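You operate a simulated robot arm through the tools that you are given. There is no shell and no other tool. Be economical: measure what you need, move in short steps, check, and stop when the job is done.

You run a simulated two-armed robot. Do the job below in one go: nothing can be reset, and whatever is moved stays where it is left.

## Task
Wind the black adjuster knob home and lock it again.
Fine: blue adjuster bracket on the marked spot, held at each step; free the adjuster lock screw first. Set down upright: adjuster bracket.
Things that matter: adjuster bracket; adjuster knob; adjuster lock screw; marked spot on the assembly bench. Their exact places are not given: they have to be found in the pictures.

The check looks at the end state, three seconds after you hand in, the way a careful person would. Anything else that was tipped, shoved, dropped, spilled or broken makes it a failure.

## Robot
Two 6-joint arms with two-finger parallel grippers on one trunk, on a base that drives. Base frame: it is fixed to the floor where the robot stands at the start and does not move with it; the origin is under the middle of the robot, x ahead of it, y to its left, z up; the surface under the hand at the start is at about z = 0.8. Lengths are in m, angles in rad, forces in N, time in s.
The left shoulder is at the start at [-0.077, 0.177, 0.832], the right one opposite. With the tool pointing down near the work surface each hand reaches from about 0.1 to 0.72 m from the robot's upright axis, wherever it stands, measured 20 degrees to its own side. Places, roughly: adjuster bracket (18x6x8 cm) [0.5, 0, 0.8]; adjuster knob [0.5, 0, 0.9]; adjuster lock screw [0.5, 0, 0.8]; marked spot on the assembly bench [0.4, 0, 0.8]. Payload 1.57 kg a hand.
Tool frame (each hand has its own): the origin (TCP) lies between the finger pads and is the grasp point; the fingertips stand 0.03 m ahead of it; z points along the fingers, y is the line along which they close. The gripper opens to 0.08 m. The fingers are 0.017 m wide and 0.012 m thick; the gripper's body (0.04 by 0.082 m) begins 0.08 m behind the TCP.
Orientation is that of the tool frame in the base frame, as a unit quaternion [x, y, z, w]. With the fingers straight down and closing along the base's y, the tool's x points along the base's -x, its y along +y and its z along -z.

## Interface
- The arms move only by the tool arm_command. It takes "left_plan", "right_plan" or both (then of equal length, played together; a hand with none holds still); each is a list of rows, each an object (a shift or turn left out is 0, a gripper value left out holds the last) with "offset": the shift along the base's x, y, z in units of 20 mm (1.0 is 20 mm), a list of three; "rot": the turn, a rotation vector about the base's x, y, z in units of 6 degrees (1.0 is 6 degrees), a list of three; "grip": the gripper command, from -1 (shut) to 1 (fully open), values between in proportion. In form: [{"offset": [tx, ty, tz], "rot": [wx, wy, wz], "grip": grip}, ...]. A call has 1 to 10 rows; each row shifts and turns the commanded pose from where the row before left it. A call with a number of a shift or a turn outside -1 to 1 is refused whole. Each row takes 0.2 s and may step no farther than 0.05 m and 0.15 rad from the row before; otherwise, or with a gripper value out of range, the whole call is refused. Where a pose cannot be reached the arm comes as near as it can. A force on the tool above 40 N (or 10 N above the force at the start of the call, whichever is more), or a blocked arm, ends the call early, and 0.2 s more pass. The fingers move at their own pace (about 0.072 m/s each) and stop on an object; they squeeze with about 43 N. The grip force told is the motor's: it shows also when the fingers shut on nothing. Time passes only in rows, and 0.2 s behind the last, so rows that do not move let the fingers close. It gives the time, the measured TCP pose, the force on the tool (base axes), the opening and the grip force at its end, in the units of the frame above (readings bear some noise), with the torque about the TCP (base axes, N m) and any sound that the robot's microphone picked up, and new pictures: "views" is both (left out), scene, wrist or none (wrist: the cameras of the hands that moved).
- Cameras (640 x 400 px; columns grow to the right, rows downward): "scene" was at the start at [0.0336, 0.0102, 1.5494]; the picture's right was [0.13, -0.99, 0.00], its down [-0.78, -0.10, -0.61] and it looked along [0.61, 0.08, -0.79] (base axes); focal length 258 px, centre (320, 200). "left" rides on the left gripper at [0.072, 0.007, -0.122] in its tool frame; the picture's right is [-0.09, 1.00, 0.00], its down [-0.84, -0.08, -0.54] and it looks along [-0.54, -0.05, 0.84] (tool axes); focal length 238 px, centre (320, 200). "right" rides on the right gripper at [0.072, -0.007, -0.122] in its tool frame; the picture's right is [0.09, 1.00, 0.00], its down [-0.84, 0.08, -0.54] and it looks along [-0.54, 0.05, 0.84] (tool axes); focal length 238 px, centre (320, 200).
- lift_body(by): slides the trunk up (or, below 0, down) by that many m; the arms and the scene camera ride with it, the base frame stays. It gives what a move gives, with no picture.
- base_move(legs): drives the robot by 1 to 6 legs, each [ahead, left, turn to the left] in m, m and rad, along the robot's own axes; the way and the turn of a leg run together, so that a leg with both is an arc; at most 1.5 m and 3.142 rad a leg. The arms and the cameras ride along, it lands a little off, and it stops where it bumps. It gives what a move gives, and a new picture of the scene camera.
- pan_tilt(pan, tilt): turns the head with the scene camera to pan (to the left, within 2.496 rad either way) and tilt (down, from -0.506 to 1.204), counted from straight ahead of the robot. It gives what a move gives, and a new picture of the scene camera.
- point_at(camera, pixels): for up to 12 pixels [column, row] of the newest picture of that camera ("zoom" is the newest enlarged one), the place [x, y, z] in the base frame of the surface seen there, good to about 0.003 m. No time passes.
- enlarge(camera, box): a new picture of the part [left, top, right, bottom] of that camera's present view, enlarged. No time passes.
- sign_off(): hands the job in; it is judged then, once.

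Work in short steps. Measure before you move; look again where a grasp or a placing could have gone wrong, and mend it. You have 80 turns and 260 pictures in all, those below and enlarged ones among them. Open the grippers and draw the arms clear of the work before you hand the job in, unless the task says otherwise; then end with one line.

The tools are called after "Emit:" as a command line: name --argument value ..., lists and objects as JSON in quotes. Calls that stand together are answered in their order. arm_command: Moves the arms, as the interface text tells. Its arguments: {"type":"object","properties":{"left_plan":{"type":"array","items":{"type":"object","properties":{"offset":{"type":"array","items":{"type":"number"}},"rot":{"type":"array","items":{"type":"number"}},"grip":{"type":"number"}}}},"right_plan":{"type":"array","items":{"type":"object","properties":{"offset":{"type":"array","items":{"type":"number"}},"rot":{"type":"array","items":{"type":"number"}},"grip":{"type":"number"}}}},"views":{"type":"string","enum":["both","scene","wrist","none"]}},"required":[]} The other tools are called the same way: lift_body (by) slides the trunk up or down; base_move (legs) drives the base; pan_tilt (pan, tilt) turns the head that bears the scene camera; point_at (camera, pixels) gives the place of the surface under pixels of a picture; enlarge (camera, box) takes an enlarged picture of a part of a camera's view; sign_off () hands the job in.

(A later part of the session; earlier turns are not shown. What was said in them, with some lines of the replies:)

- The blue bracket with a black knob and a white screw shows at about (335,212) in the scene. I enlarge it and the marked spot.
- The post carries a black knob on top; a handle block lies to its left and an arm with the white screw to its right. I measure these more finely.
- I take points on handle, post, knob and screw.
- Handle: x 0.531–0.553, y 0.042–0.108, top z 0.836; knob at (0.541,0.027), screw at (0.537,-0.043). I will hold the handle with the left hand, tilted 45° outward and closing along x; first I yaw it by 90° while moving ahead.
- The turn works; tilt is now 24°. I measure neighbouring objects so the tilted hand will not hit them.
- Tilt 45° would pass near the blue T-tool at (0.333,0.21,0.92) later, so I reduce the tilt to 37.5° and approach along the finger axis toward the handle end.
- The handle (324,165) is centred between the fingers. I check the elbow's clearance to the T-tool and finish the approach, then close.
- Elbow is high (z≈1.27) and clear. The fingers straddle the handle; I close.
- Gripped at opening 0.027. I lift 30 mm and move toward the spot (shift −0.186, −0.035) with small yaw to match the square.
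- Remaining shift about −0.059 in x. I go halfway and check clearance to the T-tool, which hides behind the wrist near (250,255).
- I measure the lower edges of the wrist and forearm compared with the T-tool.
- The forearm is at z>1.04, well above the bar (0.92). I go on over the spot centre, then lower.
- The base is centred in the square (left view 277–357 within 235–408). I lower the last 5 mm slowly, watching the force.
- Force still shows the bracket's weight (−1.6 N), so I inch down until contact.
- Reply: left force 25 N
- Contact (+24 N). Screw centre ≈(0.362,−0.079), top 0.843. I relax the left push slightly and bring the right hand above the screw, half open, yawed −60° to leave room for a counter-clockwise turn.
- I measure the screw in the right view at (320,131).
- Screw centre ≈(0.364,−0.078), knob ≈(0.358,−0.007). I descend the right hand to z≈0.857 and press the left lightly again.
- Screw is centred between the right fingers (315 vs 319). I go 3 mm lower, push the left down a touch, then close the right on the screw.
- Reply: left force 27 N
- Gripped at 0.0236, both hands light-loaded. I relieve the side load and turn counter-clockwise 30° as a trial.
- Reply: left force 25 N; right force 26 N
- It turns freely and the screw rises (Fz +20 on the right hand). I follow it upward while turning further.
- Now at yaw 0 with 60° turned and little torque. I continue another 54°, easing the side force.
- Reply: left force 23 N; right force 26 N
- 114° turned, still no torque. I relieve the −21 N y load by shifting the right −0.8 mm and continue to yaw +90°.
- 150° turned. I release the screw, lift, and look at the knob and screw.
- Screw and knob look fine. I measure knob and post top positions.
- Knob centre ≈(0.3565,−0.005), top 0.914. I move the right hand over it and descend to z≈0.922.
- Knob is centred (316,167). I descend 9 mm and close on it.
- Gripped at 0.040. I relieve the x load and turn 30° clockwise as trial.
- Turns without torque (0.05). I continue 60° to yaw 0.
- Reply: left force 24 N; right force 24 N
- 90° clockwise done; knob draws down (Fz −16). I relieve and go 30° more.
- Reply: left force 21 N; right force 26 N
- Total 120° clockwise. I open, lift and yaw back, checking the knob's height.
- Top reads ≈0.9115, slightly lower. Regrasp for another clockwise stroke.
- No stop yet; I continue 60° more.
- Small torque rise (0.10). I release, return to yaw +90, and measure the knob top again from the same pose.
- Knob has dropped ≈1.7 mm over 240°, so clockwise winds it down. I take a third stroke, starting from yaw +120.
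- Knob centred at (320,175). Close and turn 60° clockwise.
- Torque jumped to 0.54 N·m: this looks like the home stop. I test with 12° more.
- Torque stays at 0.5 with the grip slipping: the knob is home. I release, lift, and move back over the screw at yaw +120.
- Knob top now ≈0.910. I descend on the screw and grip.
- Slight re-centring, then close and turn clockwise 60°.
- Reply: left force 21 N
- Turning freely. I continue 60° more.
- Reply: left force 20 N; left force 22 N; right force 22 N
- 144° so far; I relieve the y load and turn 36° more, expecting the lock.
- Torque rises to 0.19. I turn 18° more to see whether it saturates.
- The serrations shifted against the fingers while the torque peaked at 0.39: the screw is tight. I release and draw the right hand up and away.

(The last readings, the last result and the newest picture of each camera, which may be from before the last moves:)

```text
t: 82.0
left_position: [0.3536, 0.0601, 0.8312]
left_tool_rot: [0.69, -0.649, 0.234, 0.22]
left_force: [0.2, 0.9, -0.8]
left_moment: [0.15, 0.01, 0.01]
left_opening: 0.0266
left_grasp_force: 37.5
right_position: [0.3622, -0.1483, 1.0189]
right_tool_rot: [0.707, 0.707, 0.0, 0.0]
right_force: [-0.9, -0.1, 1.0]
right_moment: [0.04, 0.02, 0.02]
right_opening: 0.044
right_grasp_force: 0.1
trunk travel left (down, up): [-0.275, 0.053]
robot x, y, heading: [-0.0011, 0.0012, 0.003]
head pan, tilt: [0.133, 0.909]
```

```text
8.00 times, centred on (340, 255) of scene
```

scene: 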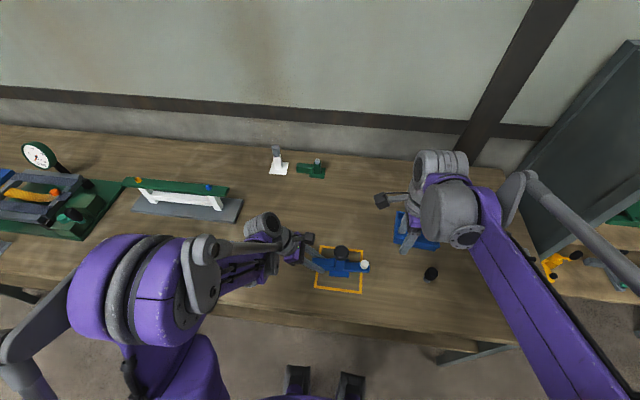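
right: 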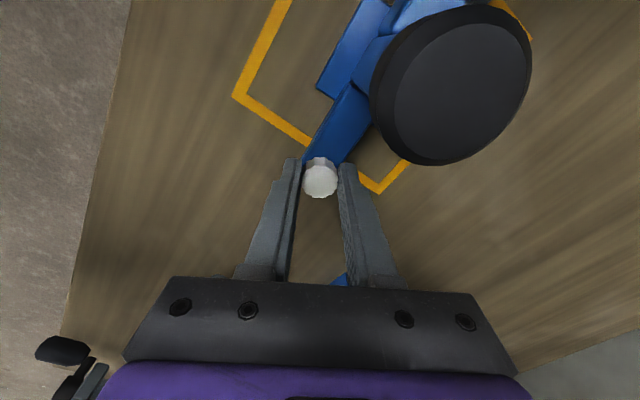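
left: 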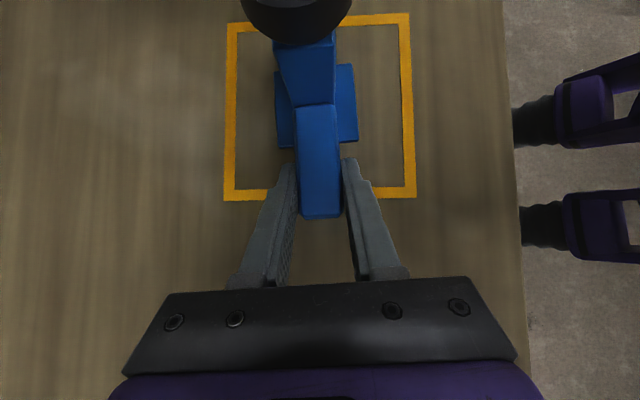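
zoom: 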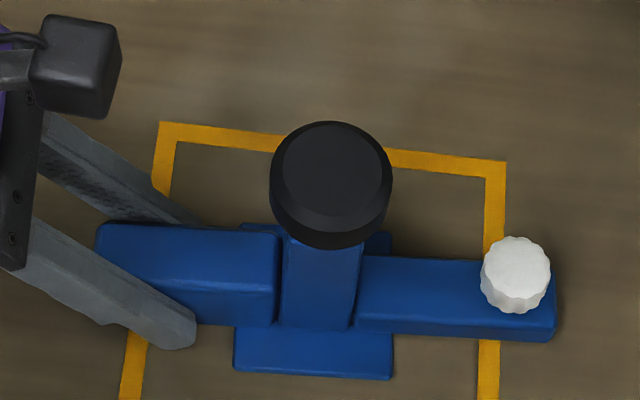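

All in place. I set the bracket firmly, open the left fingers and withdraw along the finger axis.

Emit:
arm_command --left_plan '[{"offset": [0, 0, -0.03]}, {"grip": -0.2}, {"grip": 0}, {"grip": 0}, {"offset": [0, 0.3, 0.4]}, {"offset": [0, 0.55, 0.9]}, {"offset": [0, 0.55, 0.9]}, {"offset": [0, 0.55, 0.9]}, {"offset": [0, 0.55, 0.9]}, {"offset": [0, 0.3, 1]}]'

Emit:
enlarge --camera "scene" --box '[280, 220, 400, 295]'

```text
t: 84.2
left_position: [0.3544, 0.1171, 0.9327]
left_tool_rot: [0.691, -0.648, 0.235, 0.219]
left_force: [0.5, -0.2, -0.1]
left_moment: [-0.03, -0.02, 0.01]
left_opening: 0.0402
left_grasp_force: 0.0
right_position: [0.3637, -0.1491, 1.0169]
right_tool_rot: [0.708, 0.707, 0.0, 0.0]
right_force: [1.1, 0.4, 0.3]
right_moment: [-0.02, 0.02, 0.02]
right_opening: 0.0438
right_grasp_force: 0.2
trunk travel left (down, up): [-0.275, 0.053]
robot x, y, heading: [0.0017, 0.0018, 0.0]
head pan, tilt: [0.133, 0.909]
```

scene: 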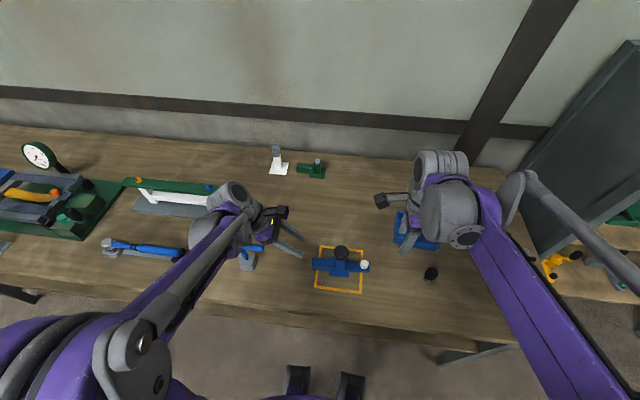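
left: 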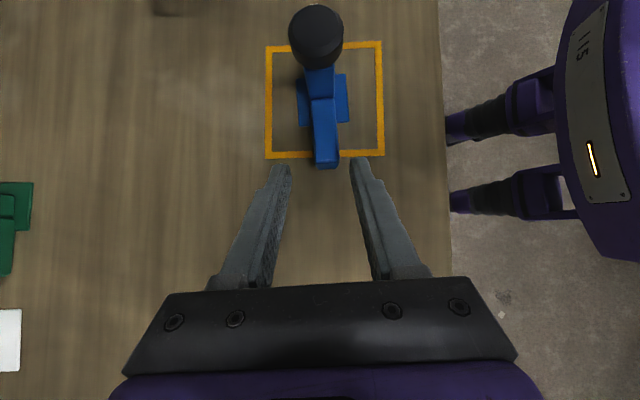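

```text
5.33 times, centred on (340, 258) of scene
```

zoom: 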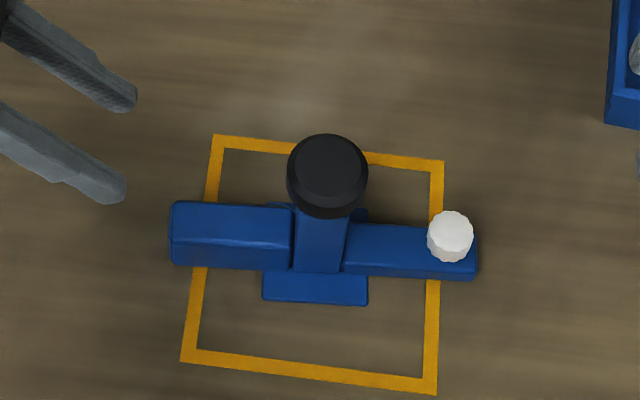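

The bracket stands upright in the square and nothing else has shifted. I raise both arms straight up and open fully.

Emit:
arm_command --left_plan '[{"offset": [0, 0, 1], "grip": 1}, {"offset": [0, 0, 1]}, {"offset": [0, 0, 1]}, {"offset": [0, 0, 1]}, {"offset": [0, 0, 1]}, {}]' --right_plan '[{"offset": [0, 0, 1], "grip": 1}, {"offset": [0, -0.5, 1]}, {"offset": [0, -0.5, 1]}, {"offset": [0, -0.5, 1]}, {}, {}]' --views "scene"

Emit:
enlarge --camera "scene" --box '[300, 230, 380, 280]'

```text
t: 85.6
left_position: [0.3529, 0.1173, 1.0317]
left_tool_rot: [0.69, -0.649, 0.234, 0.22]
left_force: [0.1, 0.8, 0.4]
left_moment: [-0.01, 0.0, 0.0]
left_opening: 0.0799
left_grasp_force: 0.0
right_position: [0.3632, -0.1795, 1.0987]
right_tool_rot: [0.707, 0.707, 0.0, 0.0]
right_force: [0.7, 0.6, -1.2]
right_moment: [0.03, 0.05, -0.01]
right_opening: 0.08
right_grasp_force: 0.1
trunk travel left (down, up): [-0.275, 0.053]
robot x, y, heading: [0.0003, -0.001, -0.003]
head pan, tilt: [0.133, 0.909]
```

scene: 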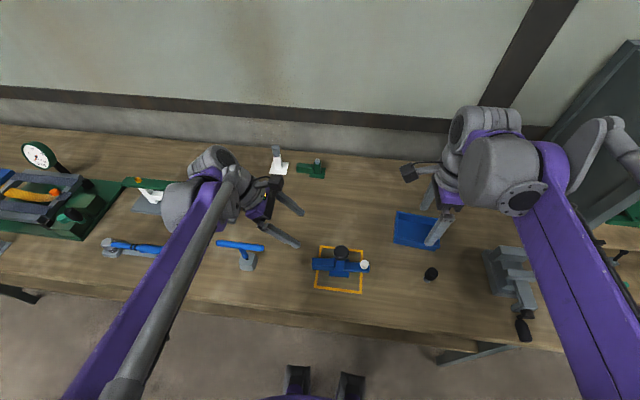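

```text
8.00 times, centred on (340, 255) of scene
```

zoom: 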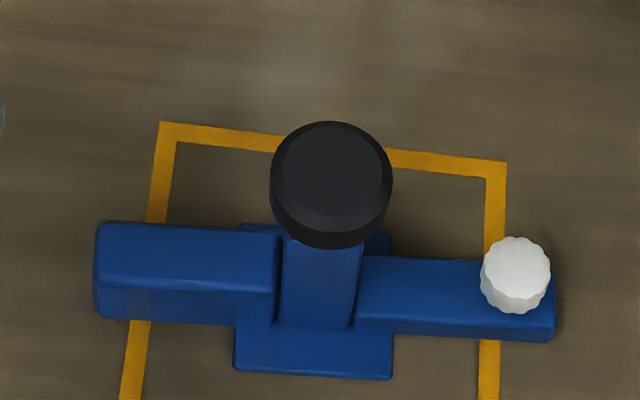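

The arms are clear, the grippers are open, and all objects stand as before; I hand in.

Emit:
sign_off

```text
The job is handed in.
```

The blue bracket is upright on the marked spot; I loosened the lock screw, wound the black knob clockwise to its stop, and tightened the screw again, with the bracket held throughout.
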